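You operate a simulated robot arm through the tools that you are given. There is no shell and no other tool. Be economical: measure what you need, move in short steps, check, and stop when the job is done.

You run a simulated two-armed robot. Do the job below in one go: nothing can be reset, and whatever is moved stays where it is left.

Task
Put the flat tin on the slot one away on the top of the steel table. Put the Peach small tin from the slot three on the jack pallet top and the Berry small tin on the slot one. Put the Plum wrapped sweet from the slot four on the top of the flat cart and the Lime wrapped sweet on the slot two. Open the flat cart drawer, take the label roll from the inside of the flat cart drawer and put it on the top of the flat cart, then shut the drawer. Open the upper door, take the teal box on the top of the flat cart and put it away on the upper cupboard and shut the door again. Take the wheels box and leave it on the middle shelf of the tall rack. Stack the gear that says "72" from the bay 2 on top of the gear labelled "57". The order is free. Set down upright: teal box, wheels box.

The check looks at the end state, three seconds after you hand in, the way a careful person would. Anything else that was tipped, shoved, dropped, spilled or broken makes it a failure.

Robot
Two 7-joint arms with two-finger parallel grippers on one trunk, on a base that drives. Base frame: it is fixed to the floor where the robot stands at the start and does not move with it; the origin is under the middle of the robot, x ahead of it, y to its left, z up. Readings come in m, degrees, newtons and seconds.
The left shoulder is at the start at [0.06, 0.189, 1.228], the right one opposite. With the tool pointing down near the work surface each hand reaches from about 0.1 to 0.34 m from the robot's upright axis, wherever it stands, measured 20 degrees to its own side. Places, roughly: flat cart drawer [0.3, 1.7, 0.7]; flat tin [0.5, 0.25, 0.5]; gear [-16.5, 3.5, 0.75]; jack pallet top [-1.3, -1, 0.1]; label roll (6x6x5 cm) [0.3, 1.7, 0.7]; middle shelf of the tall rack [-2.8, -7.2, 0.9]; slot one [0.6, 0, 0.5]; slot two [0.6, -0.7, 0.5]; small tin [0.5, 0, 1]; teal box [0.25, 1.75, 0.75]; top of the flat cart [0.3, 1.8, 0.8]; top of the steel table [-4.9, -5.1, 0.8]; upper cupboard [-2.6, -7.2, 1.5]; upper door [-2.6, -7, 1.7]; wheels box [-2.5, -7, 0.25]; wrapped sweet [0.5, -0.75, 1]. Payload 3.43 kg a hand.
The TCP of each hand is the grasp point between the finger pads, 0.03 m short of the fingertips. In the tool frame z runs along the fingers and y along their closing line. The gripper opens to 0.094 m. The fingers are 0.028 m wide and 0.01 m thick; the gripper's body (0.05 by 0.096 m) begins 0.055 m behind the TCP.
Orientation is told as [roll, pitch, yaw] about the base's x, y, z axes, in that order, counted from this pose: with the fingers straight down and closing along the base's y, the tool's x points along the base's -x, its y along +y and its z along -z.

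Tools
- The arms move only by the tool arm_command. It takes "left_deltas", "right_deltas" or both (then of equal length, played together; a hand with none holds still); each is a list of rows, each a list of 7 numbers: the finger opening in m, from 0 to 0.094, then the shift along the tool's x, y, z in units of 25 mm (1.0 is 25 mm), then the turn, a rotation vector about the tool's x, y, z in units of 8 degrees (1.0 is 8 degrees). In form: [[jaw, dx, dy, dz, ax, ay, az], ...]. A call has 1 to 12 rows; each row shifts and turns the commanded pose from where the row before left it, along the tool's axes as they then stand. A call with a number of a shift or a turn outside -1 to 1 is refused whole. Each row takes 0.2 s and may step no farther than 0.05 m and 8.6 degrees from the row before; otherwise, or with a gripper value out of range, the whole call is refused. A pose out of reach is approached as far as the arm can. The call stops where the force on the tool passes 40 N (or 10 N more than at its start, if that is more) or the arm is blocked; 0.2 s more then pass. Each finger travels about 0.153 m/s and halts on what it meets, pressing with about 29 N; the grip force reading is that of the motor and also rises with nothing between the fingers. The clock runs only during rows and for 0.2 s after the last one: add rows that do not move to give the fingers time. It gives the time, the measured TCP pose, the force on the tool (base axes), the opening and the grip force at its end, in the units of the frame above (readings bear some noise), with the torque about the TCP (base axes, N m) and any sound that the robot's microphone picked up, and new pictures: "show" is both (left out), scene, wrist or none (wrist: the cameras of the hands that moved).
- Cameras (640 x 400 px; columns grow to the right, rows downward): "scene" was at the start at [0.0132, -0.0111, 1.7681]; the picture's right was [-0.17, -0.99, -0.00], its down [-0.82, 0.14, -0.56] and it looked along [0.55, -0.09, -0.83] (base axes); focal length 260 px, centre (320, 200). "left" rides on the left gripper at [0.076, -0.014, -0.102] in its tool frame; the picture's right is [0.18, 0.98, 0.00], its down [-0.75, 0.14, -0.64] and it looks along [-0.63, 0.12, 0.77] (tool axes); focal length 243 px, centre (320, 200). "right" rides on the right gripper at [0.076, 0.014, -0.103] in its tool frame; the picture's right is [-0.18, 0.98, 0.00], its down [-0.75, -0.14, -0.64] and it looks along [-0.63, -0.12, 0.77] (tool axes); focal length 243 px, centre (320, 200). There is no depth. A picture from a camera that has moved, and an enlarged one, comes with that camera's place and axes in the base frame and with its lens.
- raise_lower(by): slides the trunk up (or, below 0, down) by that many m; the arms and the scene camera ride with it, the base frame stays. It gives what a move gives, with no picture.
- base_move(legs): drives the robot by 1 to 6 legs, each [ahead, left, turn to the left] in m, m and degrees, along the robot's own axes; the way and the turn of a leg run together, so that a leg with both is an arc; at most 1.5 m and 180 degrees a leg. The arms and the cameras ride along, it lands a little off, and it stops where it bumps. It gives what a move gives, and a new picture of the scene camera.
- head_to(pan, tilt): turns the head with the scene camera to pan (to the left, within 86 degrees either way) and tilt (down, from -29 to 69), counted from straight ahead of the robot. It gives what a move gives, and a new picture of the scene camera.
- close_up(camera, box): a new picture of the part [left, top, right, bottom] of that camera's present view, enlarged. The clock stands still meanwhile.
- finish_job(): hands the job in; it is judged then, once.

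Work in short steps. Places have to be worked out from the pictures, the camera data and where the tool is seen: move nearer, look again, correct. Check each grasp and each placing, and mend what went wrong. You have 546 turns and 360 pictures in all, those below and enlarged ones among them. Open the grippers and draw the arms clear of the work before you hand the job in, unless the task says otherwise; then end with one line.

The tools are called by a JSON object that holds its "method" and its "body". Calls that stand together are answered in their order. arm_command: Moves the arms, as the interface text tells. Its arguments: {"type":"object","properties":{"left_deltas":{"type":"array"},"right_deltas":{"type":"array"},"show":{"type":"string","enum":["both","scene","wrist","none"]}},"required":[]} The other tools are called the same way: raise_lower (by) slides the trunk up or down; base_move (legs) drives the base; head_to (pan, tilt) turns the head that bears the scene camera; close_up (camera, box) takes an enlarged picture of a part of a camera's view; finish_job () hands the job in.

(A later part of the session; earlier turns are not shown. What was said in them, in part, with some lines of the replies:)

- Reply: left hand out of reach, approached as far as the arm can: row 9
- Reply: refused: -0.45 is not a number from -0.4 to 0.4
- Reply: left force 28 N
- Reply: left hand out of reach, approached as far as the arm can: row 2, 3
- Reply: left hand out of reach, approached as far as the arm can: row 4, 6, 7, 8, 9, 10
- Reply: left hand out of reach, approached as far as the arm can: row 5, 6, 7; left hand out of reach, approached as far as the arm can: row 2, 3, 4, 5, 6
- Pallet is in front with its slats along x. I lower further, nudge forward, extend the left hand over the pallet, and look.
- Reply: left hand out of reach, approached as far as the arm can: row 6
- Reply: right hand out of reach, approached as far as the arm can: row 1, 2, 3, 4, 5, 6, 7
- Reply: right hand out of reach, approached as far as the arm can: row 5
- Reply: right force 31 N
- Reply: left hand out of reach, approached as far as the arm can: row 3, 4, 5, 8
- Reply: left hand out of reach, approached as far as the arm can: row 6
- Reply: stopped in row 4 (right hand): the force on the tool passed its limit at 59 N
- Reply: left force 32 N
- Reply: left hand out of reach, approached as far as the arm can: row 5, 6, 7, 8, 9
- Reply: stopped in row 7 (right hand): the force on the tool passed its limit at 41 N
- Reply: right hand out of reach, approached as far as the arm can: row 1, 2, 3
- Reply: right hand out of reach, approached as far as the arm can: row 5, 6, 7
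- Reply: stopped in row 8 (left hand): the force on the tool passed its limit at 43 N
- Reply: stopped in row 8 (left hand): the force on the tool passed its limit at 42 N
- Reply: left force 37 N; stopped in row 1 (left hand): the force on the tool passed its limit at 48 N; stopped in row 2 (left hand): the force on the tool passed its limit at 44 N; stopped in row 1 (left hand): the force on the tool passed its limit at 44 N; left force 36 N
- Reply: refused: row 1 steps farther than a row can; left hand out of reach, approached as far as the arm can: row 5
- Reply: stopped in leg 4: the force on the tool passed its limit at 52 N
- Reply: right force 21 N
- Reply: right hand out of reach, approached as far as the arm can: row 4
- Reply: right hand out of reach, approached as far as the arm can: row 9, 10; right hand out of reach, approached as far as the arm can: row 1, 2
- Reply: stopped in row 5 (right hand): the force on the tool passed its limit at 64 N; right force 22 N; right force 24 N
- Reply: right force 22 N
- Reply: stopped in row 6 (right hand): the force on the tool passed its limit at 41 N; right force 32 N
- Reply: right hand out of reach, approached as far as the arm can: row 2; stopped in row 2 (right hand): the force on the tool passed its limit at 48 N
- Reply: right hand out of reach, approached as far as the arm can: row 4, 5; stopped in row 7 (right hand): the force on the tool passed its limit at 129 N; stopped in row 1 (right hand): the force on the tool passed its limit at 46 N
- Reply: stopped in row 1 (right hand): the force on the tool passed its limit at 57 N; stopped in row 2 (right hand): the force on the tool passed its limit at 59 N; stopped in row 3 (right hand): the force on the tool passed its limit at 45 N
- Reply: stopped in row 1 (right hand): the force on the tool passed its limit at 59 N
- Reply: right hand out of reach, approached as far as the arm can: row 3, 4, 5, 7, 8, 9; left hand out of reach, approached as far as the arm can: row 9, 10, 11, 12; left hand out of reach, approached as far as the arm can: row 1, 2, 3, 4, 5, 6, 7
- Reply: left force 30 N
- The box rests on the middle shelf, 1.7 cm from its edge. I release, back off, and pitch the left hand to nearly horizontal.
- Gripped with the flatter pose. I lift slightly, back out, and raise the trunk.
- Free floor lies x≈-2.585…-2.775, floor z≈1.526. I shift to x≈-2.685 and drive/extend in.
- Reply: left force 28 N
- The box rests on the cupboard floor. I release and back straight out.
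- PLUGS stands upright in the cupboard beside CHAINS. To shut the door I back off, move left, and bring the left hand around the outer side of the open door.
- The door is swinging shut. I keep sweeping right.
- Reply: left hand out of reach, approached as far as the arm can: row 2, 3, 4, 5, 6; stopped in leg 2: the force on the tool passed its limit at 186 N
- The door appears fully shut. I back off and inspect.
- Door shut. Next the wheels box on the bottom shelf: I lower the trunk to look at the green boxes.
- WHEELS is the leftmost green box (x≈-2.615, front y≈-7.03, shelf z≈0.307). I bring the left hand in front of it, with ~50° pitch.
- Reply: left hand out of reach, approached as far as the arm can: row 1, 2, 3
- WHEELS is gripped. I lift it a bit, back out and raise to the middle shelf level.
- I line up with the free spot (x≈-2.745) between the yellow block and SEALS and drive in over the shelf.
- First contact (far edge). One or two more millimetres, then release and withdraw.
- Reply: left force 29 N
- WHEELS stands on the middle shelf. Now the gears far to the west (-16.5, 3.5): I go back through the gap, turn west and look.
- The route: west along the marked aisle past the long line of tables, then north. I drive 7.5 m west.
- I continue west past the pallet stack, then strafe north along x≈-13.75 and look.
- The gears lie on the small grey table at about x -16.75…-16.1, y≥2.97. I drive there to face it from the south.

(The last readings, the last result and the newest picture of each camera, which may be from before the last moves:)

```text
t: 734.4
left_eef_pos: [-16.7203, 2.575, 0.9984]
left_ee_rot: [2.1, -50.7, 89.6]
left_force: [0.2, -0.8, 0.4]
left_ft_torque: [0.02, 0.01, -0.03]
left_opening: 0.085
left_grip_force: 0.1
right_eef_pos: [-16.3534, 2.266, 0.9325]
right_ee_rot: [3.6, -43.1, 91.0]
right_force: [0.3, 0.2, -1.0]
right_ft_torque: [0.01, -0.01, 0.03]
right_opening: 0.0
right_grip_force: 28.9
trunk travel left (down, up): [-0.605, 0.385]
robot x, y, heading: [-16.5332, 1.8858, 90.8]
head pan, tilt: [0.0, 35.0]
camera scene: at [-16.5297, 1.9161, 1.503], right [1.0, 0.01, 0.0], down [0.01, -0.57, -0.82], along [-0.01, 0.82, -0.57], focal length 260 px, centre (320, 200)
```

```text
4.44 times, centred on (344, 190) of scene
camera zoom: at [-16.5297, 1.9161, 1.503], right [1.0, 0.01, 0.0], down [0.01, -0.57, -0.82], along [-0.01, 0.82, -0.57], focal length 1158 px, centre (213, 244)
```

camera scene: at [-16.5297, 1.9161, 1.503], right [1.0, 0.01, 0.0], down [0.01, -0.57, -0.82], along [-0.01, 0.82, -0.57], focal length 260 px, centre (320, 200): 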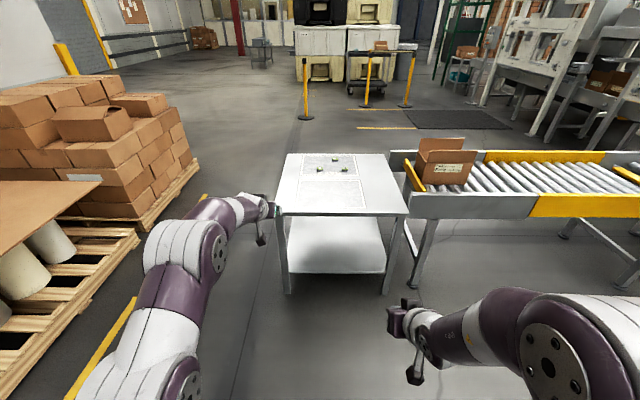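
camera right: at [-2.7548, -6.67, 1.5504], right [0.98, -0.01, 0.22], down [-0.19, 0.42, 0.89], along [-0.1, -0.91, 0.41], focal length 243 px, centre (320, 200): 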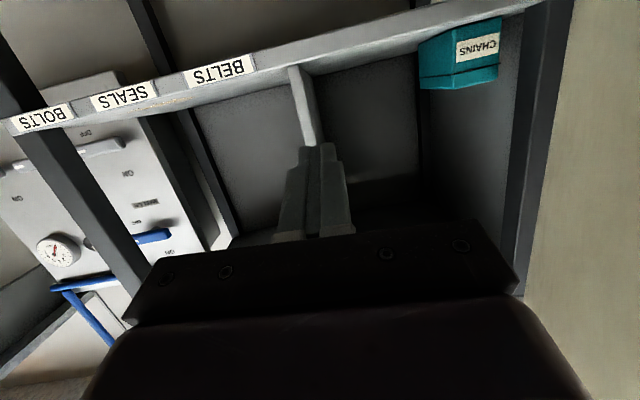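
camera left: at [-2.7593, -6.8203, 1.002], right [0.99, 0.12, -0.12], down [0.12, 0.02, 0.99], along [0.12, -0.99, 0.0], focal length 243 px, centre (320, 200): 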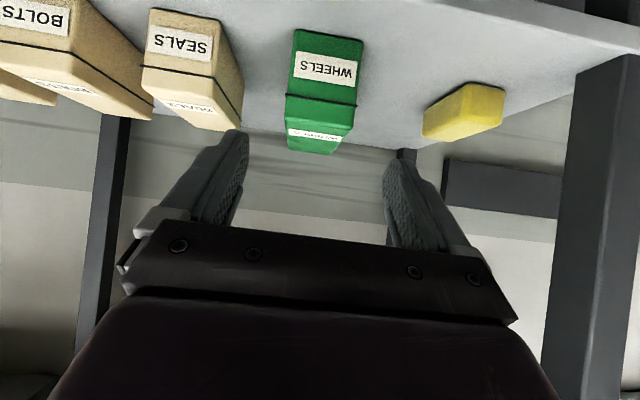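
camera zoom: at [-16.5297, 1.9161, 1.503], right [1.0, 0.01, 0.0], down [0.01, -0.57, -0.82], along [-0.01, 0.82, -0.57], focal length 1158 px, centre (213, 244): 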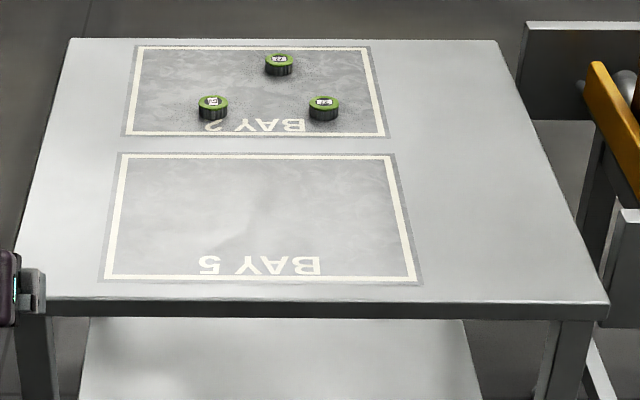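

Bay 2 with three gears is on the table's far (north) side. I go around via the west gap to work from the north.

{"method": "base_move", "body": {"legs": [[0, 0.82, -0.8], [1.4, 0, 0], [1.1, 0, 0], [0, -0.9, 0], [0, 0, 180]]}}

{"method": "head_to", "body": {"pan": 0, "tilt": 40}}

```text
t: 762.2
left_eef_pos: [-16.2404, 3.7306, 0.9979]
left_ee_rot: [2.0, -50.6, -88.0]
left_force: [0.0, -1.2, -0.3]
left_ft_torque: [-0.03, 0.02, -0.01]
left_opening: 0.0851
left_grip_force: 0.0
right_eef_pos: [-16.6189, 4.0259, 0.9325]
right_ee_rot: [3.6, -43.1, -86.7]
right_force: [0.1, -0.4, -0.4]
right_ft_torque: [0.0, 0.02, 0.0]
right_opening: 0.0001
right_grip_force: 29.7
trunk travel left (down, up): [-0.605, 0.385]
robot x, y, heading: [-16.4551, 4.4105, -86.8]
head pan, tilt: [0.0, 35.0]
camera scene: at [-16.4508, 4.3843, 1.503], right [-1.0, -0.06, 0.0], down [-0.03, 0.57, -0.82], along [0.05, -0.82, -0.57], focal length 260 px, centre (320, 200)
```

scene: 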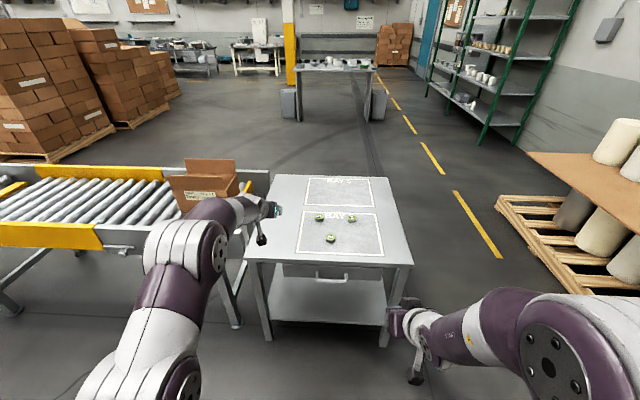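

```text
t: 762.9
left_eef_pos: [-16.2395, 3.7321, 0.9958]
left_ee_rot: [2.0, -50.6, -88.1]
left_force: [-0.8, 0.3, 0.0]
left_ft_torque: [0.01, 0.0, 0.0]
left_opening: 0.0851
left_grip_force: 0.0
right_eef_pos: [-16.6179, 4.0261, 0.9339]
right_ee_rot: [3.6, -43.0, -86.7]
right_force: [0.3, 0.2, 0.1]
right_ft_torque: [-0.05, -0.02, 0.0]
right_opening: 0.0
right_grip_force: 28.9
trunk travel left (down, up): [-0.605, 0.385]
robot x, y, heading: [-16.4546, 4.4101, -86.5]
head pan, tilt: [0.0, 40.0]
camera scene: at [-16.451, 4.3874, 1.4954], right [-1.0, -0.06, 0.0], down [-0.04, 0.64, -0.77], along [0.04, -0.77, -0.64], focal length 260 px, centre (320, 200)
```

scene: 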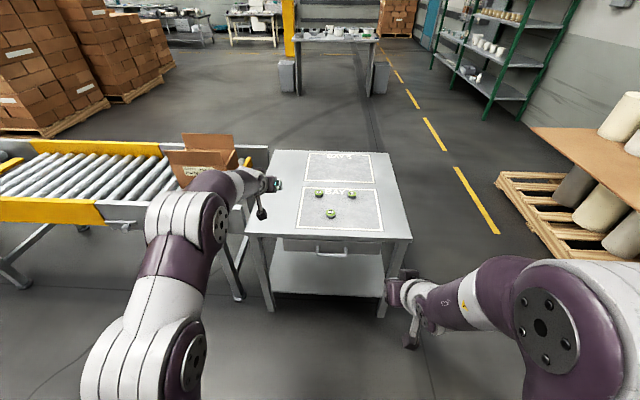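

{"method": "close_up", "body": {"camera": "scene", "box": [292, 175, 388, 235]}}

```text
6.67 times, centred on (340, 205) of scene
camera zoom: at [-16.451, 4.3874, 1.4954], right [-1.0, -0.06, 0.0], down [-0.04, 0.64, -0.77], along [0.04, -0.77, -0.64], focal length 1736 px, centre (187, 167)
```

zoom: 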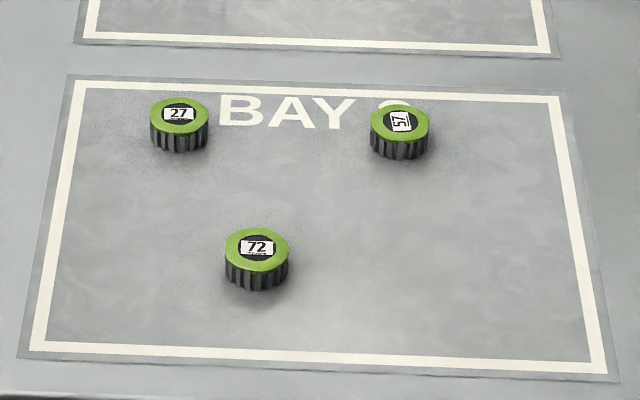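

Labels are clear: 72 is the front gear (x≈-16.453), 57 the right one behind (x≈-16.554). I tuck the left arm, make the right hand vertical, and move in.

{"method": "arm_command", "body": {"left_deltas": [[0.085, 0.63, 0, -0.77, 0, 0, 0], [0.085, 0.63, 0, -0.77, 0, 0, 0], [0.085, 0.63, 0, -0.77, 0, 0, 0], [0.085, 0.63, 0, -0.77, 0, 0, 0], [0.085, 0.63, 0, -0.77, 0, 0, 0], [0.085, 0.63, 0, -0.77, 0, 0, 0], [0.085, 0.63, 0, -0.77, 0, 0, 0], [0.085, 0.63, 0, -0.77, 0, 0, 0]], "right_deltas": [[0.07, 0, 0, 0, 0, 1, 0], [0.07, 0, 0, 0, 0, 1, 0], [0.07, 0, 0, 0, 0, 1, 0], [0.07, 0, 0, 0, 0, 1, 0], [0.07, 0, 0, 0, 0, 0.7, 0], [0.07, 0, 0, 0, 0, 0, 0], [0.07, 0, 0, 0, 0, 0, 0], [0.07, 0, 0, 0, 0, 0, 0]], "show": "none"}}

{"method": "base_move", "body": {"legs": [[0, 0.12, -3.5], [0.37, 0, 0]]}}

{"method": "arm_command", "body": {"right_deltas": [[0.07, 0, 0, 0, 0, 0, 0]], "show": "wrist"}}

```text
t: 764.7
left_eef_pos: [-16.2477, 3.8952, 0.9993]
left_ee_rot: [2.6, -50.5, -87.8]
left_force: [-0.5, 0.3, -0.1]
left_ft_torque: [-0.01, -0.04, -0.01]
left_opening: 0.0849
left_grip_force: 0.0
left hand out of reach, approached as far as the arm can: row 6, 7, 8
right_eef_pos: [-16.619, 4.0304, 0.9326]
right_ee_rot: [2.6, -22.4, -85.4]
right_force: [-1.0, -0.9, 0.1]
right_ft_torque: [-0.01, 0.04, -0.04]
right_opening: 0.07
right_grip_force: 0.0
right hand out of reach, approached as far as the arm can: row 3, 4
trunk travel left (down, up): [-0.605, 0.385]
robot x, y, heading: [-16.455, 4.4099, -86.7]
head pan, tilt: [0.0, 40.0]
```

```text
t: 767.9
left_eef_pos: [-16.1659, 3.513, 0.9977]
left_ee_rot: [2.5, -50.5, -91.8]
left_force: [-0.9, -0.5, -0.8]
left_ft_torque: [0.02, -0.02, 0.03]
left_opening: 0.0849
left_grip_force: 0.1
right_eef_pos: [-16.5277, 3.6739, 0.9323]
right_ee_rot: [2.6, -22.5, -89.3]
right_force: [-0.2, -1.1, 0.2]
right_ft_torque: [0.05, 0.02, 0.02]
right_opening: 0.0699
right_grip_force: 0.0
trunk travel left (down, up): [-0.605, 0.385]
robot x, y, heading: [-16.3389, 4.0379, -90.8]
head pan, tilt: [0.0, 40.0]
camera scene: at [-16.3363, 4.019, 1.4954], right [-1.0, 0.01, 0.0], down [0.01, 0.64, -0.77], along [-0.01, -0.77, -0.64], focal length 260 px, centre (320, 200)
```

scene: 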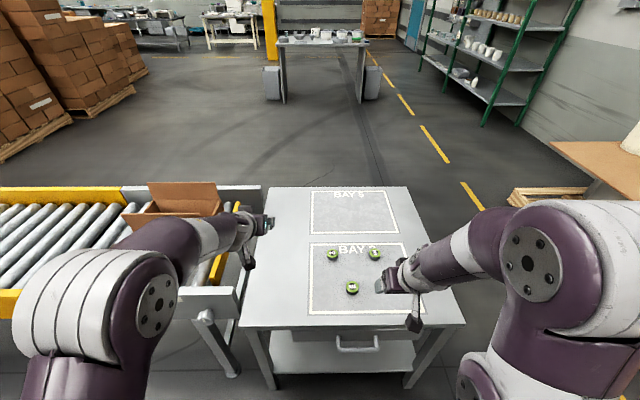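

```text
t: 768.3
left_eef_pos: [-16.1665, 3.5146, 0.9984]
left_ee_rot: [2.6, -50.6, -91.8]
left_force: [-0.7, -0.3, -0.1]
left_ft_torque: [0.02, 0.02, 0.02]
left_opening: 0.0851
left_grip_force: 0.0
right_eef_pos: [-16.5277, 3.6742, 0.9329]
right_ee_rot: [2.5, -22.5, -89.3]
right_force: [0.2, 0.6, 1.0]
right_ft_torque: [0.01, -0.03, -0.03]
right_opening: 0.07
right_grip_force: 0.1
trunk travel left (down, up): [-0.605, 0.385]
robot x, y, heading: [-16.3399, 4.0446, -90.5]
head pan, tilt: [0.0, 40.0]
camera right: at [-16.5194, 3.7848, 0.9985], right [0.98, -0.14, 0.11], down [-0.16, -0.46, 0.88], along [-0.07, -0.88, -0.47], focal length 243 px, centre (320, 200)
```

right: 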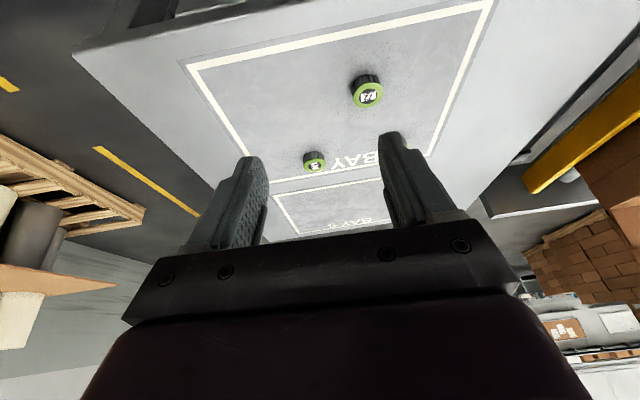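

Triangulated: 72 at (-16.449, 3.525), top ≈0.695; 57 at (-16.55, 3.397). I move over gear 72 and straighten the tool.

{"method": "arm_command", "body": {"right_deltas": [[0.07, -0.8, 0.55, 0.35, 0, 0, 0], [0.07, -0.8, 0.55, 0.35, 0, 0, 0], [0.07, -0.8, 0.55, 0.35, 0, 0.5, 0], [0.07, -0.8, 0.5, 0.35, 0, 0.5, 0], [0.07, -0.8, 0.5, 0.5, 0, 0.5, 0], [0.07, -0.8, 0.5, 0.7, 0, 0.5, 0], [0.07, 0, 0, 0.9, 0, 0.4, 0], [0.07, 0, 0, 0.9, 0, 0, 0], [0.07, 0, 0, 0, 0, 0, 0]], "show": "wrist"}}

```text
t: 770.3
left_eef_pos: [-16.1662, 3.5149, 0.999]
left_ee_rot: [2.5, -50.6, -91.9]
left_force: [-0.6, 0.4, -0.5]
left_ft_torque: [-0.03, -0.02, -0.01]
left_opening: 0.0853
left_grip_force: 0.0
right_eef_pos: [-16.4429, 3.5409, 0.8663]
right_ee_rot: [2.4, -3.3, -88.5]
right_force: [0.5, -0.5, -0.3]
right_ft_torque: [0.0, -0.02, -0.02]
right_opening: 0.07
right_grip_force: 0.1
trunk travel left (down, up): [-0.605, 0.385]
robot x, y, heading: [-16.3416, 4.0458, -90.7]
head pan, tilt: [0.0, 40.0]
camera right: at [-16.4347, 3.6238, 0.9646], right [0.99, -0.15, 0.05], down [-0.15, -0.72, 0.68], along [-0.07, -0.68, -0.73], focal length 243 px, centre (320, 200)
```

right: 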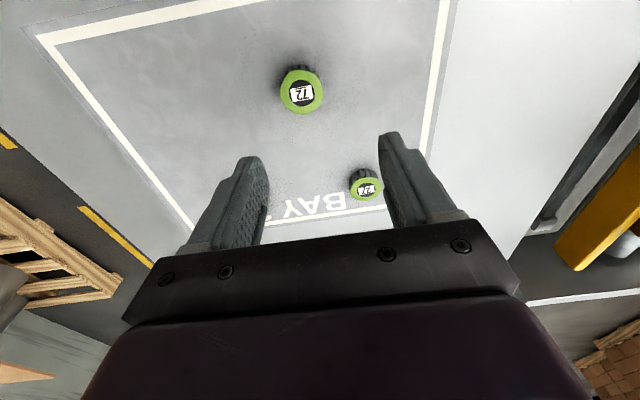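

Gear 72 is at (-16.453, 3.540), top ≈0.715. I level the tool roll, centre, and descend partway.

{"method": "arm_command", "body": {"right_deltas": [[0.07, 0, -0.42, 0, 0.3, 0, 0], [0.07, 0.05, 0, 0.85, 0, 0, 0], [0.07, 0.05, 0, 0.85, 0, 0, 0], [0.07, 0.05, 0, 0.85, 0, 0, 0], [0.07, 0.05, 0, 0.85, 0, 0, 0], [0.07, 0.05, 0, 0.85, 0, 0, 0], [0.07, 0, 0, 0, 0, 0, 0]], "show": "wrist"}}

```text
t: 771.9
left_eef_pos: [-16.1657, 3.5138, 0.9979]
left_ee_rot: [2.6, -50.6, -91.8]
left_force: [-0.3, 0.4, 0.2]
left_ft_torque: [0.02, -0.01, 0.02]
left_opening: 0.0851
left_grip_force: 0.1
right_eef_pos: [-16.4534, 3.5396, 0.761]
right_ee_rot: [0.0, -3.3, -88.5]
right_force: [0.0, 0.2, 0.1]
right_ft_torque: [-0.02, -0.02, 0.03]
right_opening: 0.07
right_grip_force: 0.0
trunk travel left (down, up): [-0.605, 0.385]
robot x, y, heading: [-16.3385, 4.0435, -90.8]
head pan, tilt: [0.0, 40.0]
camera right: at [-16.4409, 3.6226, 0.8585], right [0.99, -0.16, 0.01], down [-0.12, -0.72, 0.68], along [-0.1, -0.68, -0.73], focal length 243 px, centre (320, 200)
```

right: 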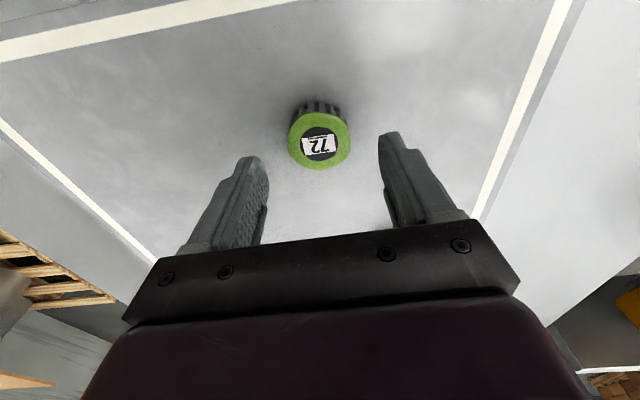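

Well centred. I descend 3 cm and grip gear 72.

{"method": "arm_command", "body": {"right_deltas": [[0.07, 0.03, 0, 0.6, 0, 0, 0], [0.07, 0.03, 0, 0.62, 0, 0, 0], [0.07, 0, 0, 0, 0, 0, 0], [0.0, 0, 0, 0, 0, 0, 0], [0.0, 0, 0, 0, 0, 0, 0], [0.0, 0, 0, 0, 0, 0, 0]], "show": "wrist"}}

```text
t: 773.3
left_eef_pos: [-16.1656, 3.5144, 0.9979]
left_ee_rot: [2.6, -50.6, -91.8]
left_force: [0.1, 0.9, 0.3]
left_ft_torque: [0.03, 0.0, 0.0]
left_opening: 0.0847
left_grip_force: 0.1
right_eef_pos: [-16.4537, 3.5389, 0.731]
right_ee_rot: [0.0, -3.3, -88.5]
right_force: [-0.7, 0.5, -0.2]
right_ft_torque: [-0.03, 0.02, 0.0]
right_opening: 0.0409
right_grip_force: 29.5
trunk travel left (down, up): [-0.605, 0.385]
robot x, y, heading: [-16.3383, 4.0442, -90.8]
head pan, tilt: [0.0, 40.0]
camera right: at [-16.4409, 3.6223, 0.8279], right [0.99, -0.16, 0.01], down [-0.12, -0.72, 0.68], along [-0.1, -0.68, -0.73], focal length 243 px, centre (320, 200)
```

right: 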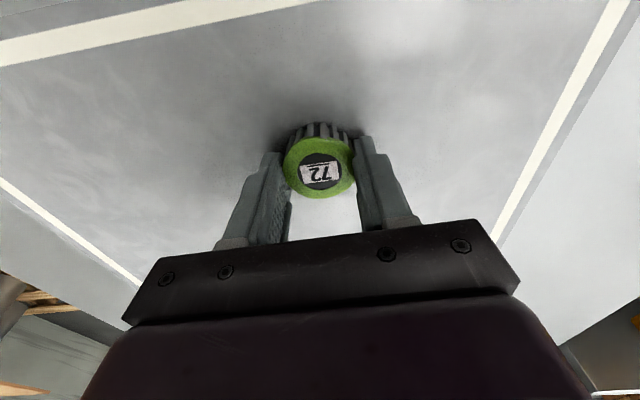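

Gear 72 is gripped. I lift it 10 cm and move partway toward 57 to measure it.

{"method": "arm_command", "body": {"right_deltas": [[0.0, -0.05, 0, -0.9, 0, 0, 0], [0.0, -0.05, 0, -0.9, 0, 0, 0], [0.0, -0.05, 0, -0.9, 0, 0, 0], [0.0, -0.05, 0, -0.9, 0, 0, 0], [0.0, -0.05, 0, -0.9, 0, 0, 0], [0.0, -0.8, -0.8, 0, 0, 0, 0], [0.0, -0.8, -0.8, 0, 0, 0, 0], [0.0, 0, -0.8, 0, 0, 0, 0], [0.0, 0, 0, 0, 0, 0, 0]], "show": "wrist"}}

```text
t: 775.3
left_eef_pos: [-16.1661, 3.5156, 0.9979]
left_ee_rot: [2.6, -50.6, -91.7]
left_force: [0.0, -0.2, 0.3]
left_ft_torque: [-0.02, -0.03, -0.01]
left_opening: 0.0849
left_grip_force: 0.1
right_eef_pos: [-16.5115, 3.4995, 0.8456]
right_ee_rot: [0.0, -3.3, -88.3]
right_force: [0.1, 0.3, -1.5]
right_ft_torque: [0.02, -0.02, 0.01]
right_opening: 0.0408
right_grip_force: 29.2
trunk travel left (down, up): [-0.605, 0.385]
robot x, y, heading: [-16.3379, 4.0448, -90.5]
head pan, tilt: [0.0, 40.0]
camera right: at [-16.4988, 3.5818, 0.9421], right [0.99, -0.16, 0.01], down [-0.12, -0.72, 0.68], along [-0.1, -0.68, -0.73], focal length 243 px, centre (320, 200)
```

right: 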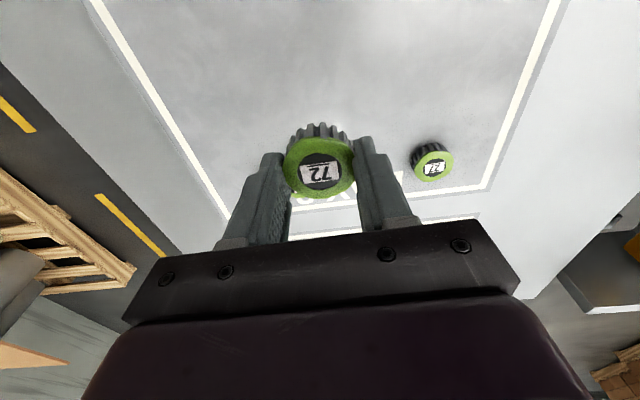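

57 is hidden behind the held gear. I move left a bit to see it beside the gripper.

{"method": "arm_command", "body": {"right_deltas": [[0.0, 0, 1, 0, 0, 0, 0], [0.0, 0, 1, 0, 0, 0, 0], [0.0, 0, 1, 0, 0, 0, 0], [0.0, 0.8, 1, 0, 0, 0, 0], [0.0, 0.8, 0, 0, 0, 0, 0], [0.0, 0, 0, 0, 0, 0, 0]], "show": "both"}}

```text
t: 776.7
left_eef_pos: [-16.1648, 3.5143, 0.9981]
left_ee_rot: [2.5, -50.6, -91.8]
left_force: [-0.1, -0.7, -0.6]
left_ft_torque: [0.02, -0.04, 0.01]
left_opening: 0.0848
left_grip_force: 0.0
right_eef_pos: [-16.4122, 3.5411, 0.8412]
right_ee_rot: [0.0, -3.3, -88.5]
right_force: [0.5, -0.3, -0.9]
right_ft_torque: [0.0, -0.01, 0.0]
right_opening: 0.0411
right_grip_force: 29.0
trunk travel left (down, up): [-0.605, 0.385]
robot x, y, heading: [-16.3389, 4.0408, -91.0]
head pan, tilt: [0.0, 40.0]
camera scene: at [-16.3359, 4.0192, 1.4954], right [-1.0, 0.01, 0.0], down [0.01, 0.64, -0.77], along [-0.01, -0.77, -0.64], focal length 260 px, centre (320, 200)
camera right: at [-16.4012, 3.6234, 0.9389], right [0.99, -0.16, 0.01], down [-0.12, -0.72, 0.68], along [-0.1, -0.68, -0.73], focal length 243 px, centre (320, 200)
```

scene: 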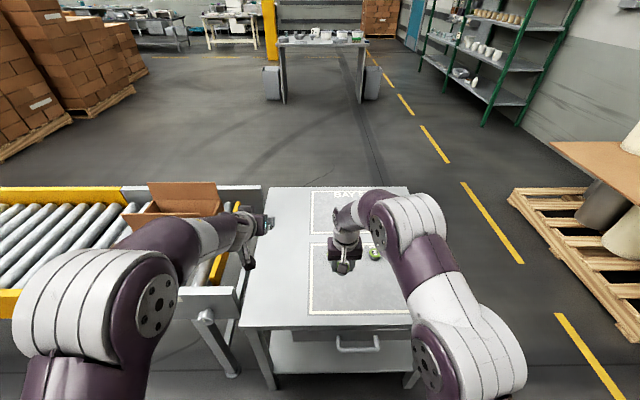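
right: 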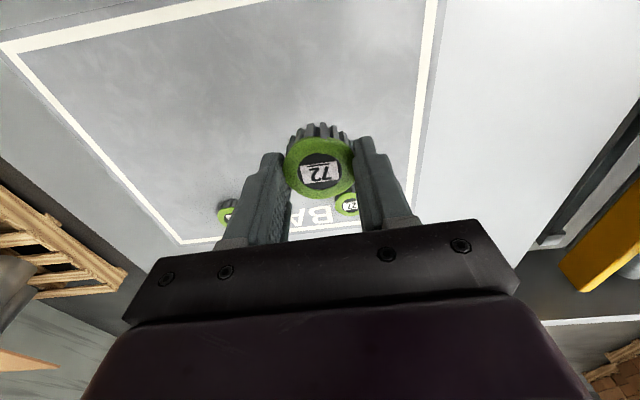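

{"method": "arm_command", "body": {"right_deltas": [[0.0, 0, 1, 0, 0, 0, 0], [0.0, -1, 0.5, 0, 0, 0, 0], [0.0, -1, 0, 0, 0, 0, 0], [0.0, -1, 0, 0, 0, 0, 0], [0.0, 0, 0, 0, 0, 0, 0]], "show": "wrist"}}

{"method": "close_up", "body": {"camera": "right", "box": [80, 80, 400, 280]}}

{"method": "close_up", "body": {"camera": "scene", "box": [320, 220, 416, 280]}}

```text
t: 777.9
left_eef_pos: [-16.1657, 3.5161, 0.9973]
left_ee_rot: [2.6, -50.7, -91.8]
left_force: [0.2, 0.7, -0.1]
left_ft_torque: [-0.02, -0.02, 0.05]
left_opening: 0.0855
left_grip_force: 0.1
right_eef_pos: [-16.3733, 3.4687, 0.8466]
right_ee_rot: [0.0, -3.3, -88.5]
right_force: [-0.7, 0.2, -1.4]
right_ft_torque: [0.01, -0.02, -0.05]
right_opening: 0.0409
right_grip_force: 28.8
trunk travel left (down, up): [-0.605, 0.385]
robot x, y, heading: [-16.3396, 4.044, -90.6]
head pan, tilt: [0.0, 40.0]
camera right: at [-16.3609, 3.5515, 0.9444], right [0.99, -0.16, 0.01], down [-0.12, -0.72, 0.68], along [-0.1, -0.68, -0.73], focal length 243 px, centre (320, 200)
```

right: 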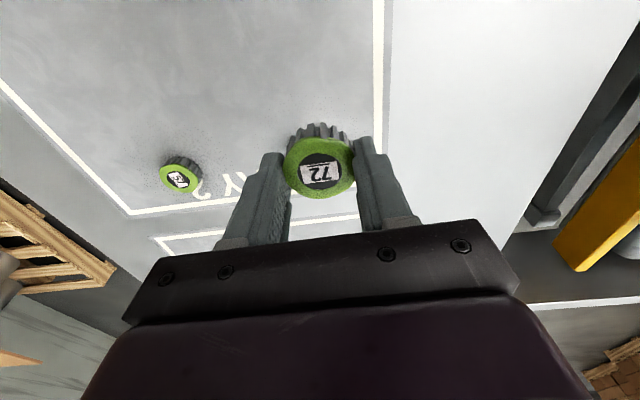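

```text
2.00 times, centred on (240, 180) of right
camera zoom: at [-16.3609, 3.5515, 0.9444], right [0.99, -0.16, 0.01], down [-0.12, -0.72, 0.68], along [-0.1, -0.68, -0.73], focal length 485 px, centre (480, 240)
```

zoom: 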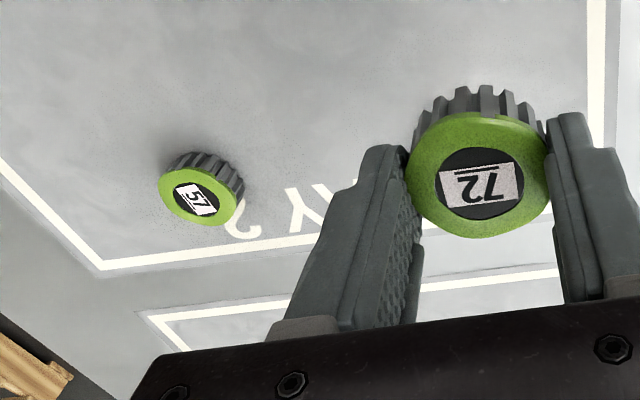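

```text
6.67 times, centred on (368, 250) of scene
camera zoom: at [-16.3363, 4.0202, 1.4954], right [-1.0, 0.01, 0.0], down [0.01, 0.64, -0.77], along [-0.01, -0.77, -0.64], focal length 1736 px, centre (0, -133)
```

zoom: 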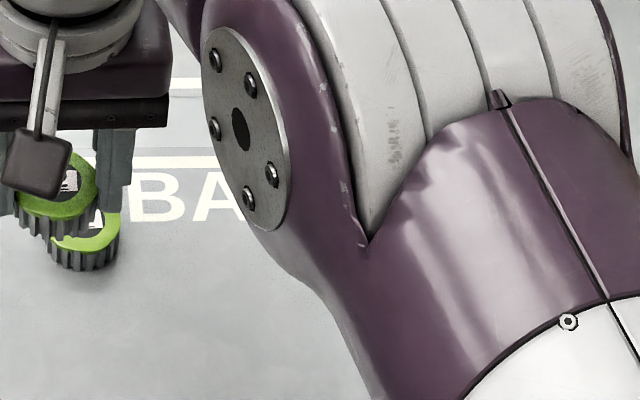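

57's top is at ≈(-16.554, 3.3995). For accuracy I take a second look from its other side.

{"method": "arm_command", "body": {"right_deltas": [[0.0, 0, -1, 0, 0, 0, 0], [0.0, 0, -1, 0, 0, 0, 0], [0.0, 0, -1, 0, 0, 0, 0], [0.0, 0, -1, 0, 0, 0, 0], [0.0, 0, -1, 0, 0, 0, 0], [0.0, 0, -1, 0, 0, 0, 0], [0.0, 0, -1, 0, 0, 0, 0], [0.0, 0, -1, 0, 0, 0, 0], [0.0, 0, -1, 0, 0, 0, 0], [0.0, 0, -1, 0, 0, 0, 0], [0.0, 0, -1, 0, 0, 0, 0], [0.0, 0, 0, 0, 0, 0, 0]], "show": "none"}}

{"method": "close_up", "body": {"camera": "right", "box": [240, 60, 560, 260]}}

{"method": "close_up", "body": {"camera": "scene", "box": [310, 220, 406, 280]}}

```text
t: 780.5
left_eef_pos: [-16.1664, 3.5143, 0.9991]
left_ee_rot: [2.6, -50.7, -91.8]
left_force: [-1.1, 0.6, 0.0]
left_ft_torque: [0.01, -0.03, -0.02]
left_opening: 0.0851
left_grip_force: 0.0
right_eef_pos: [-16.6471, 3.4592, 0.8476]
right_ee_rot: [0.0, -3.4, -88.4]
right_force: [-1.1, -0.6, -1.2]
right_ft_torque: [0.03, -0.01, 0.0]
right_opening: 0.0411
right_grip_force: 28.4
trunk travel left (down, up): [-0.605, 0.385]
robot x, y, heading: [-16.338, 4.0443, -90.7]
head pan, tilt: [0.0, 40.0]
```

```text
2.00 times, centred on (400, 160) of right
camera zoom: at [-16.6357, 3.5426, 0.9447], right [0.99, -0.16, 0.01], down [-0.12, -0.72, 0.68], along [-0.1, -0.68, -0.73], focal length 485 px, centre (160, 280)
```

zoom: 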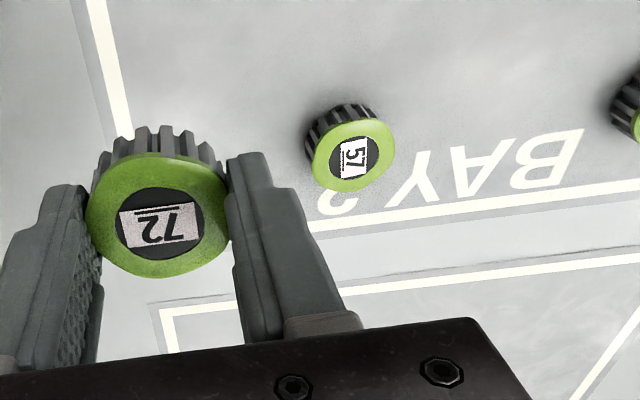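

```text
6.67 times, centred on (358, 250) of scene
camera zoom: at [-16.3359, 4.0195, 1.4954], right [-1.0, 0.01, 0.0], down [0.01, 0.64, -0.77], along [-0.01, -0.77, -0.64], focal length 1736 px, centre (67, -133)
```

zoom: 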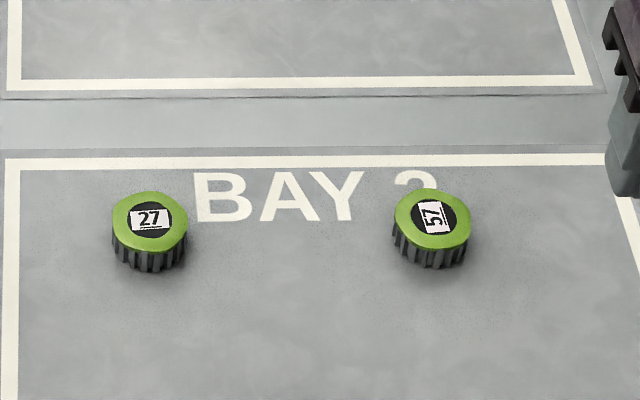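

Both views agree: 57 centre ≈(-16.553, 3.399). I move gear 72 directly above it.

{"method": "arm_command", "body": {"right_deltas": [[0.0, -0.64, 0.93, 0.04, 0, 0, 0], [0.0, -0.64, 0.93, 0.04, 0, 0, 0], [0.0, -0.64, 0.93, 0.04, 0, 0, 0], [0.0, -0.64, 0.93, 0.04, 0, 0, 0], [0.0, 0, 0, 0, 0, 0, 0], [0.0, 0, 0, 0, 0, 0, 0]], "show": "wrist"}}

```text
t: 781.9
left_eef_pos: [-16.1655, 3.5143, 0.9976]
left_ee_rot: [2.5, -50.5, -91.7]
left_force: [0.1, 0.0, 0.6]
left_ft_torque: [-0.02, 0.02, -0.01]
left_opening: 0.0849
left_grip_force: 0.0
right_eef_pos: [-16.5509, 3.4274, 0.8338]
right_ee_rot: [0.0, -3.3, -88.5]
right_force: [0.4, -0.1, -1.4]
right_ft_torque: [-0.02, -0.01, -0.01]
right_opening: 0.0411
right_grip_force: 29.0
right hand out of reach, approached as far as the arm can: row 2, 3, 4
trunk travel left (down, up): [-0.605, 0.385]
robot x, y, heading: [-16.3398, 4.0443, -90.6]
head pan, tilt: [0.0, 40.0]
camera right: at [-16.5387, 3.5106, 0.932], right [0.99, -0.16, 0.01], down [-0.12, -0.72, 0.68], along [-0.1, -0.68, -0.73], focal length 243 px, centre (320, 200)
```

right: 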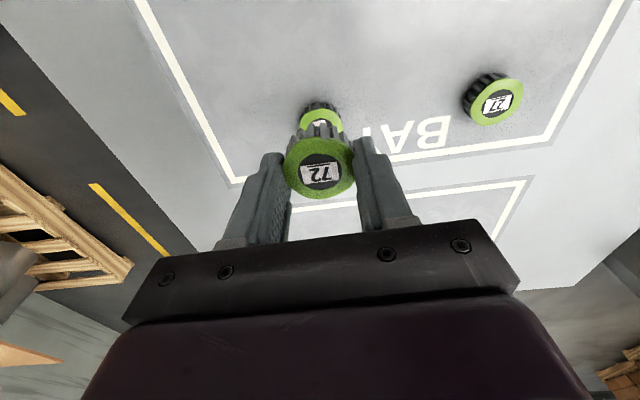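

Reach is short by 3 cm; I creep the base 4 cm forward.

{"method": "base_move", "body": {"legs": [[0.045, 0, 0]]}}

{"method": "arm_command", "body": {"right_deltas": [[0.0, 0, 0, 0, 0, 0, 0], [0.0, 0, 0, 0, 0, 0, 0]], "show": "wrist"}}

```text
t: 782.8
left_eef_pos: [-16.1658, 3.469, 0.9979]
left_ee_rot: [2.7, -50.5, -91.9]
left_force: [0.3, -0.1, 0.2]
left_ft_torque: [-0.02, 0.04, -0.01]
left_opening: 0.085
left_grip_force: 0.0
right_eef_pos: [-16.5515, 3.3828, 0.8336]
right_ee_rot: [-0.1, -3.2, -88.4]
right_force: [0.7, -0.5, -1.6]
right_ft_torque: [0.07, -0.01, 0.0]
right_opening: 0.0408
right_grip_force: 28.8
trunk travel left (down, up): [-0.605, 0.385]
robot x, y, heading: [-16.3416, 4.001, -90.8]
head pan, tilt: [0.0, 40.0]
camera scene: at [-16.3368, 3.9733, 1.4954], right [-1.0, 0.01, 0.0], down [0.01, 0.64, -0.77], along [-0.01, -0.76, -0.64], focal length 260 px, centre (320, 200)
```

scene: 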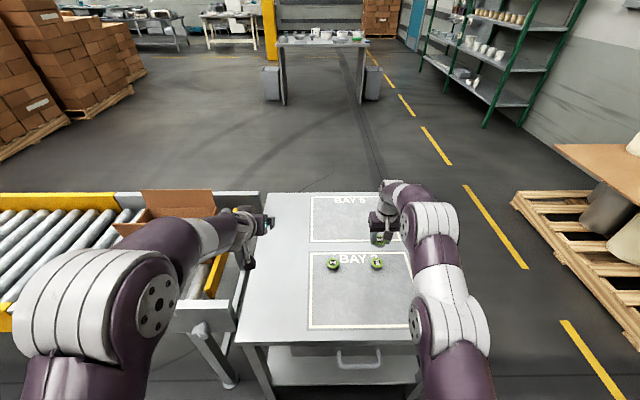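

```text
t: 783.4
left_eef_pos: [-16.1663, 3.4692, 0.9985]
left_ee_rot: [2.5, -50.5, -91.9]
left_force: [0.0, -0.2, 0.1]
left_ft_torque: [-0.01, -0.01, -0.03]
left_opening: 0.0852
left_grip_force: 0.0
right_eef_pos: [-16.5517, 3.3841, 0.8342]
right_ee_rot: [0.0, -3.3, -88.6]
right_force: [-1.6, -0.6, -1.9]
right_ft_torque: [0.0, -0.01, 0.02]
right_opening: 0.0407
right_grip_force: 29.5
trunk travel left (down, up): [-0.605, 0.385]
robot x, y, heading: [-16.3397, 4.0004, -90.6]
head pan, tilt: [0.0, 40.0]
camera right: at [-16.5395, 3.466, 0.9317], right [0.99, -0.16, 0.01], down [-0.12, -0.72, 0.68], along [-0.1, -0.68, -0.73], focal length 243 px, centre (320, 200)
```

right: 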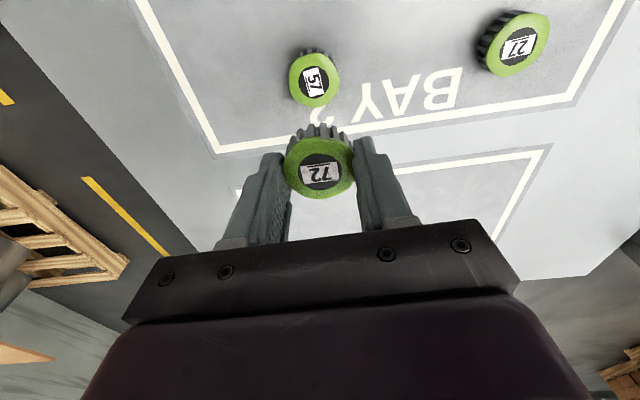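

57 measured again: (-16.552, 3.400). I shift back 1.4 cm so the gears are coaxial, then descend.

{"method": "arm_command", "body": {"right_deltas": [[0.0, 0.58, 0, -0.03, 0, 0, 0], [0.0, 0.037, 0, 0.6, 0, 0, 0], [0.0, 0.037, 0, 0.6, 0, 0, 0], [0.0, 0.037, 0, 0.6, 0, 0, 0], [0.0, 0.037, 0, 0.5, 0, 0, 0], [0.0, 0, 0, 0, 0, 0, 0]], "show": "wrist"}}

{"method": "close_up", "body": {"camera": "scene", "box": [340, 220, 420, 270]}}

```text
t: 784.8
left_eef_pos: [-16.1655, 3.4699, 0.9991]
left_ee_rot: [2.6, -50.7, -91.8]
left_force: [-0.4, 0.3, 0.1]
left_ft_torque: [0.01, -0.01, 0.01]
left_opening: 0.0849
left_grip_force: 0.0
right_eef_pos: [-16.5539, 3.3966, 0.7767]
right_ee_rot: [0.1, -3.3, -88.5]
right_force: [0.0, 0.3, 0.0]
right_ft_torque: [0.0, 0.0, 0.01]
right_opening: 0.0406
right_grip_force: 29.0
trunk travel left (down, up): [-0.605, 0.385]
robot x, y, heading: [-16.3378, 3.9984, -90.5]
head pan, tilt: [0.0, 40.0]
camera right: at [-16.5414, 3.4808, 0.8744], right [0.99, -0.16, 0.01], down [-0.12, -0.72, 0.68], along [-0.1, -0.68, -0.73], focal length 243 px, centre (320, 200)
```

right: 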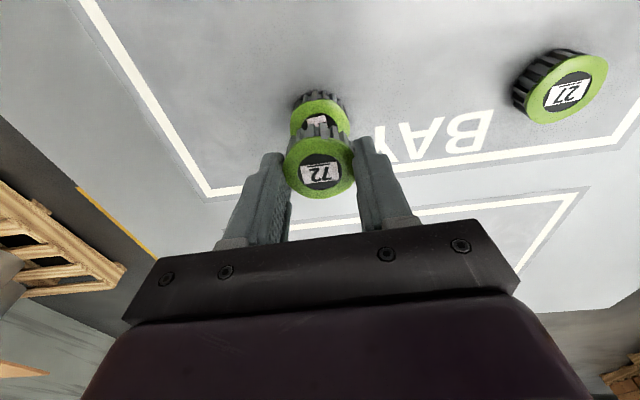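

```text
8.00 times, centred on (380, 245) of scene
camera zoom: at [-16.3369, 3.9754, 1.4954], right [-1.0, 0.01, 0.0], down [0.01, 0.64, -0.77], along [-0.01, -0.77, -0.64], focal length 2084 px, centre (-160, -160)
```

zoom: 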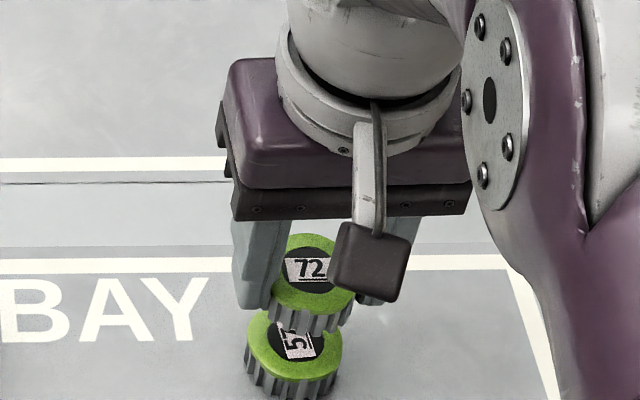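

Very close: 72 is ~3 mm right and ~3 mm beyond 57. I correct both and go down gently.

{"method": "arm_command", "body": {"right_deltas": [[0.0, 0.12, 0.12, 0, 0, 0, 0], [0.0, 0.02, 0, 0.3, 0, 0, 0], [0.0, 0.015, 0, 0.25, 0, 0, 0], [0.0, 0, 0, 0, 0, 0, 0]], "show": "wrist"}}

{"method": "close_up", "body": {"camera": "scene", "box": [340, 220, 420, 270]}}

```text
t: 785.8
left_eef_pos: [-16.1669, 3.4698, 0.9992]
left_ee_rot: [2.6, -50.5, -91.8]
left_force: [1.0, 0.7, -0.5]
left_ft_torque: [0.01, 0.0, 0.0]
left_opening: 0.0848
left_grip_force: 0.1
right_eef_pos: [-16.5499, 3.4005, 0.7625]
right_ee_rot: [0.0, -3.3, -88.4]
right_force: [0.2, -0.5, -1.4]
right_ft_torque: [-0.02, 0.0, -0.04]
right_opening: 0.0408
right_grip_force: 29.2
trunk travel left (down, up): [-0.605, 0.385]
robot x, y, heading: [-16.3415, 3.9997, -90.6]
head pan, tilt: [0.0, 40.0]
camera right: at [-16.5376, 3.484, 0.8597], right [0.99, -0.16, 0.01], down [-0.12, -0.72, 0.68], along [-0.1, -0.68, -0.73], focal length 243 px, centre (320, 200)
```

right: 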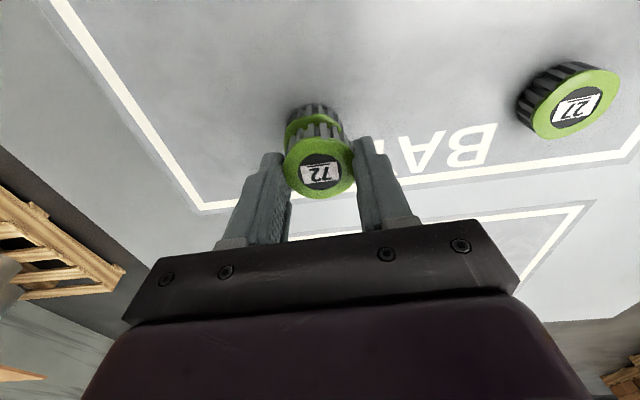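

```text
8.00 times, centred on (380, 245) of scene
camera zoom: at [-16.3369, 3.9752, 1.4954], right [-1.0, 0.01, 0.0], down [0.01, 0.64, -0.77], along [-0.01, -0.77, -0.64], focal length 2084 px, centre (-160, -160)
```

zoom: 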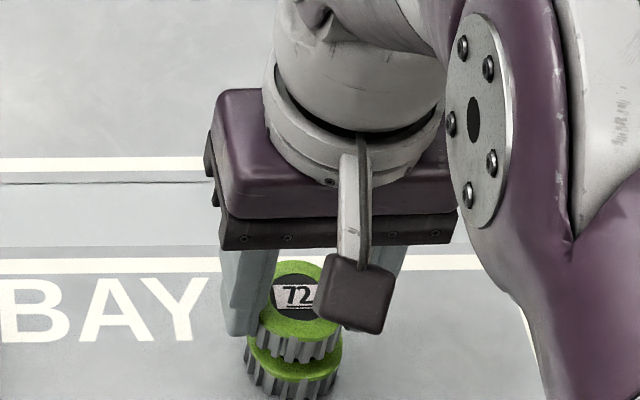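

Aligned within about a millimetre. I descend the last few millimetres.

{"method": "arm_command", "body": {"right_deltas": [[0.0, 0.006, 0, 0.1, 0, 0, 0], [0.0, 0.006, 0, 0.1, 0, 0, 0], [0.0, 0, 0, 0, 0, 0, 0]], "show": "none"}}

```text
t: 786.6
left_eef_pos: [-16.166, 3.4705, 0.9979]
left_ee_rot: [2.6, -50.6, -91.8]
left_force: [0.0, 1.2, -0.2]
left_ft_torque: [0.02, 0.02, 0.0]
left_opening: 0.0852
left_grip_force: 0.0
right_eef_pos: [-16.5493, 3.4015, 0.7571]
right_ee_rot: [0.0, -3.3, -88.4]
right_force: [0.8, 0.3, -1.3]
right_ft_torque: [-0.01, -0.02, 0.01]
right_opening: 0.0407
right_grip_force: 28.7
trunk travel left (down, up): [-0.605, 0.385]
robot x, y, heading: [-16.3374, 4.0029, -90.8]
head pan, tilt: [0.0, 40.0]
```

{"method": "arm_command", "body": {"right_deltas": [[0.0, 0.004, 0, 0.06, 0, 0, 0], [0.0, 0.004, 0, 0.06, 0, 0, 0], [0.0, 0, 0, 0, 0, 0, 0]], "show": "none"}}

```text
t: 787.4
left_eef_pos: [-16.1663, 3.4703, 0.9983]
left_ee_rot: [2.6, -50.6, -91.7]
left_force: [0.2, 0.2, -0.2]
left_ft_torque: [-0.01, 0.04, -0.02]
left_opening: 0.0849
left_grip_force: 0.0
right_eef_pos: [-16.5503, 3.4, 0.7545]
right_ee_rot: [0.1, -3.3, -88.5]
right_force: [0.0, 0.9, -2.0]
right_ft_torque: [-0.01, -0.03, -0.02]
right_opening: 0.0407
right_grip_force: 28.8
trunk travel left (down, up): [-0.605, 0.385]
robot x, y, heading: [-16.3418, 3.9983, -90.8]
head pan, tilt: [0.0, 40.0]
```

{"method": "arm_command", "body": {"right_deltas": [[0.0, 0.004, 0, 0.06, 0, 0, 0], [0.0, 0.004, 0, 0.06, 0, 0, 0], [0.0, 0, 0, 0, 0, 0, 0]], "show": "wrist"}}

{"method": "close_up", "body": {"camera": "scene", "box": [340, 220, 420, 270]}}

```text
t: 788.2
left_eef_pos: [-16.1661, 3.4694, 0.9994]
left_ee_rot: [2.6, -50.7, -91.9]
left_force: [-0.6, 0.5, -0.5]
left_ft_torque: [-0.03, 0.0, -0.02]
left_opening: 0.0851
left_grip_force: 0.0
right_eef_pos: [-16.5483, 3.4011, 0.7513]
right_ee_rot: [-0.1, -3.3, -88.5]
right_force: [0.1, 0.1, -1.8]
right_ft_torque: [-0.01, -0.02, -0.02]
right_opening: 0.0408
right_grip_force: 29.2
trunk travel left (down, up): [-0.605, 0.385]
robot x, y, heading: [-16.3396, 4.0015, -90.7]
head pan, tilt: [0.0, 40.0]
camera right: at [-16.5372, 3.4838, 0.849], right [0.99, -0.16, 0.01], down [-0.12, -0.72, 0.68], along [-0.1, -0.68, -0.73], focal length 243 px, centre (320, 200)
```

right: 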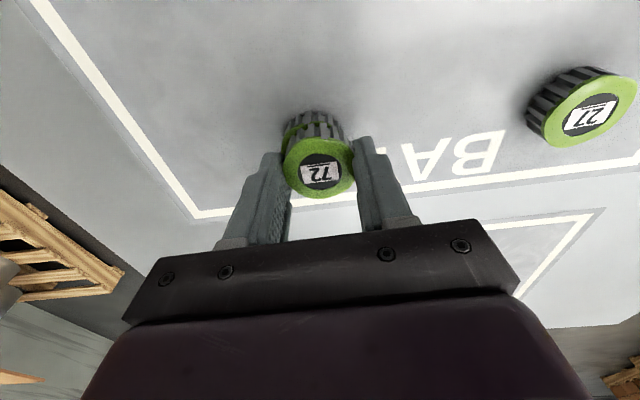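

```text
8.00 times, centred on (380, 245) of scene
camera zoom: at [-16.3369, 3.9752, 1.4954], right [-1.0, 0.01, 0.0], down [0.01, 0.64, -0.77], along [-0.01, -0.77, -0.64], focal length 2084 px, centre (-160, -160)
```

zoom: 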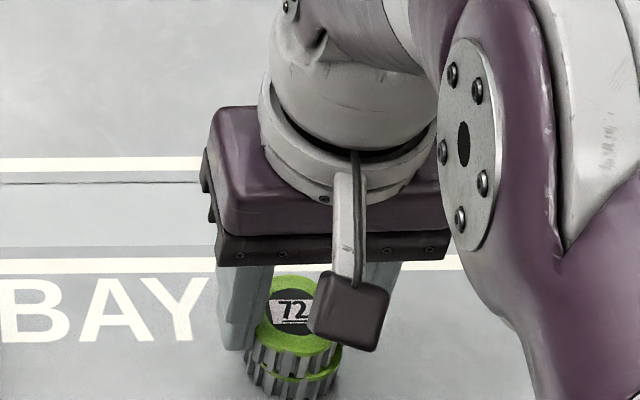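

72 is a touch to the left (+x); I nudge 2 mm back and continue down.

{"method": "arm_command", "body": {"right_deltas": [[0.0, 0, -0.08, 0, 0, 0, 0], [0.0, 0.004, 0, 0.06, 0, 0, 0], [0.0, 0.004, 0, 0.06, 0, 0, 0], [0.0, 0, 0, 0, 0, 0, 0]], "show": "none"}}

```text
t: 789.2
left_eef_pos: [-16.1659, 3.4696, 0.9986]
left_ee_rot: [2.7, -50.6, -91.7]
left_force: [0.2, 0.6, -0.2]
left_ft_torque: [-0.01, 0.0, -0.03]
left_opening: 0.0851
left_grip_force: 0.0
right_eef_pos: [-16.5519, 3.3991, 0.7517]
right_ee_rot: [0.0, -3.4, -88.5]
right_force: [-1.1, -1.7, 9.4]
right_ft_torque: [-0.02, 0.05, 0.02]
right_opening: 0.0408
right_grip_force: 28.3
trunk travel left (down, up): [-0.605, 0.385]
robot x, y, heading: [-16.3374, 4.0005, -90.9]
head pan, tilt: [0.0, 40.0]
```

Contact (≈11 N). I relieve slightly, open, and lift straight up.

{"method": "arm_command", "body": {"right_deltas": [[0.0, 0, 0, -0.04, 0, 0, 0], [0.05, 0, 0, 0, 0, 0, 0], [0.065, 0, 0, 0, 0, 0, 0], [0.065, 0, 0, 0, 0, 0, 0], [0.065, -0.03, 0, -0.5, 0, 0, 0], [0.065, -0.05, 0, -0.9, 0, 0, 0], [0.065, -0.05, 0, -0.9, 0, 0, 0], [0.065, 0.8, 0, -0.5, 0, 0, 0], [0.065, 0.9, 0, 0, 0, 0, 0], [0.065, 0.9, 0, 0, 0, 0, 0]], "show": "wrist"}}

{"method": "base_move", "body": {"legs": [[-0.35, 0, 0]]}}

{"method": "close_up", "body": {"camera": "scene", "box": [290, 180, 402, 250]}}

```text
t: 791.4
left_eef_pos: [-16.166, 3.4699, 0.9987]
left_ee_rot: [2.6, -50.7, -91.8]
left_force: [-0.2, 0.1, 0.2]
left_ft_torque: [-0.04, 0.02, -0.02]
left_opening: 0.0848
left_grip_force: 0.0
right_eef_pos: [-16.551, 3.4685, 0.8153]
right_ee_rot: [0.0, -3.4, -88.5]
right_force: [-0.8, -0.5, 0.6]
right_ft_torque: [-0.02, 0.0, -0.04]
right_opening: 0.0651
right_grip_force: 0.1
trunk travel left (down, up): [-0.605, 0.385]
robot x, y, heading: [-16.338, 3.9986, -90.9]
head pan, tilt: [0.0, 40.0]
camera right: at [-16.5396, 3.5517, 0.9146], right [0.99, -0.16, 0.01], down [-0.12, -0.72, 0.68], along [-0.1, -0.68, -0.73], focal length 243 px, centre (320, 200)
```

right: 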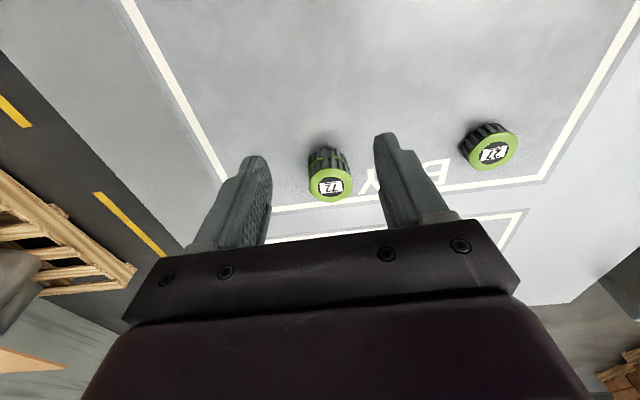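

```text
t: 793.7
left_eef_pos: [-16.1642, 3.8245, 0.9991]
left_ee_rot: [2.6, -50.6, -92.0]
left_force: [0.8, -0.1, 0.2]
left_ft_torque: [0.0, -0.03, -0.01]
left_opening: 0.0849
left_grip_force: 0.1
right_eef_pos: [-16.5482, 3.8239, 0.8165]
right_ee_rot: [0.0, -3.3, -88.7]
right_force: [0.8, 0.3, -0.6]
right_ft_torque: [0.0, 0.01, -0.03]
right_opening: 0.0649
right_grip_force: 0.0
trunk travel left (down, up): [-0.605, 0.385]
robot x, y, heading: [-16.3371, 4.3535, -90.8]
head pan, tilt: [0.0, 40.0]
camera scene: at [-16.3323, 4.331, 1.4954], right [-1.0, 0.01, 0.0], down [0.01, 0.64, -0.77], along [-0.01, -0.77, -0.64], focal length 260 px, centre (320, 200)
```

scene: 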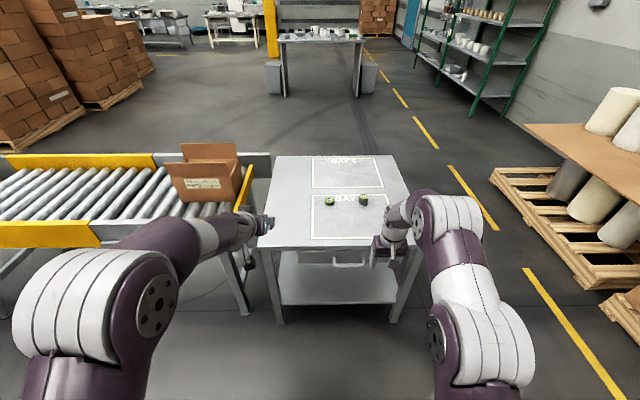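

```text
5.71 times, centred on (346, 215) of scene
camera zoom: at [-16.3323, 4.331, 1.4954], right [-1.0, 0.01, 0.0], down [0.01, 0.64, -0.77], along [-0.01, -0.77, -0.64], focal length 1488 px, centre (171, 114)
```

zoom: 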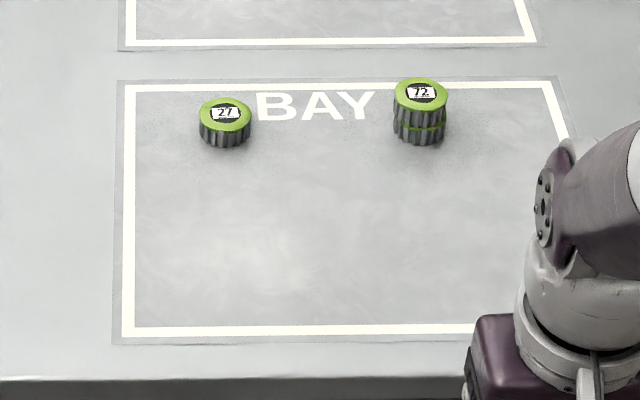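

Gear 72 sits squarely on 57, and gear 27 is untouched. Everything on the list has been placed, the drawer and the upper door are shut, and both grippers are open and clear of the work, so I hand in.

{"method": "finish_job", "body": {}}

```text
The job is handed in.
```

I did every item on the list and handed the job in. I didn't reopen the upper door after shutting it, so the teal box's final position in the cupboard is not rechecked. It stood upright before the door closed. The teal box bumped the shelf rack's end post once on the way, and the goods on that rack still looked in place afterwards.
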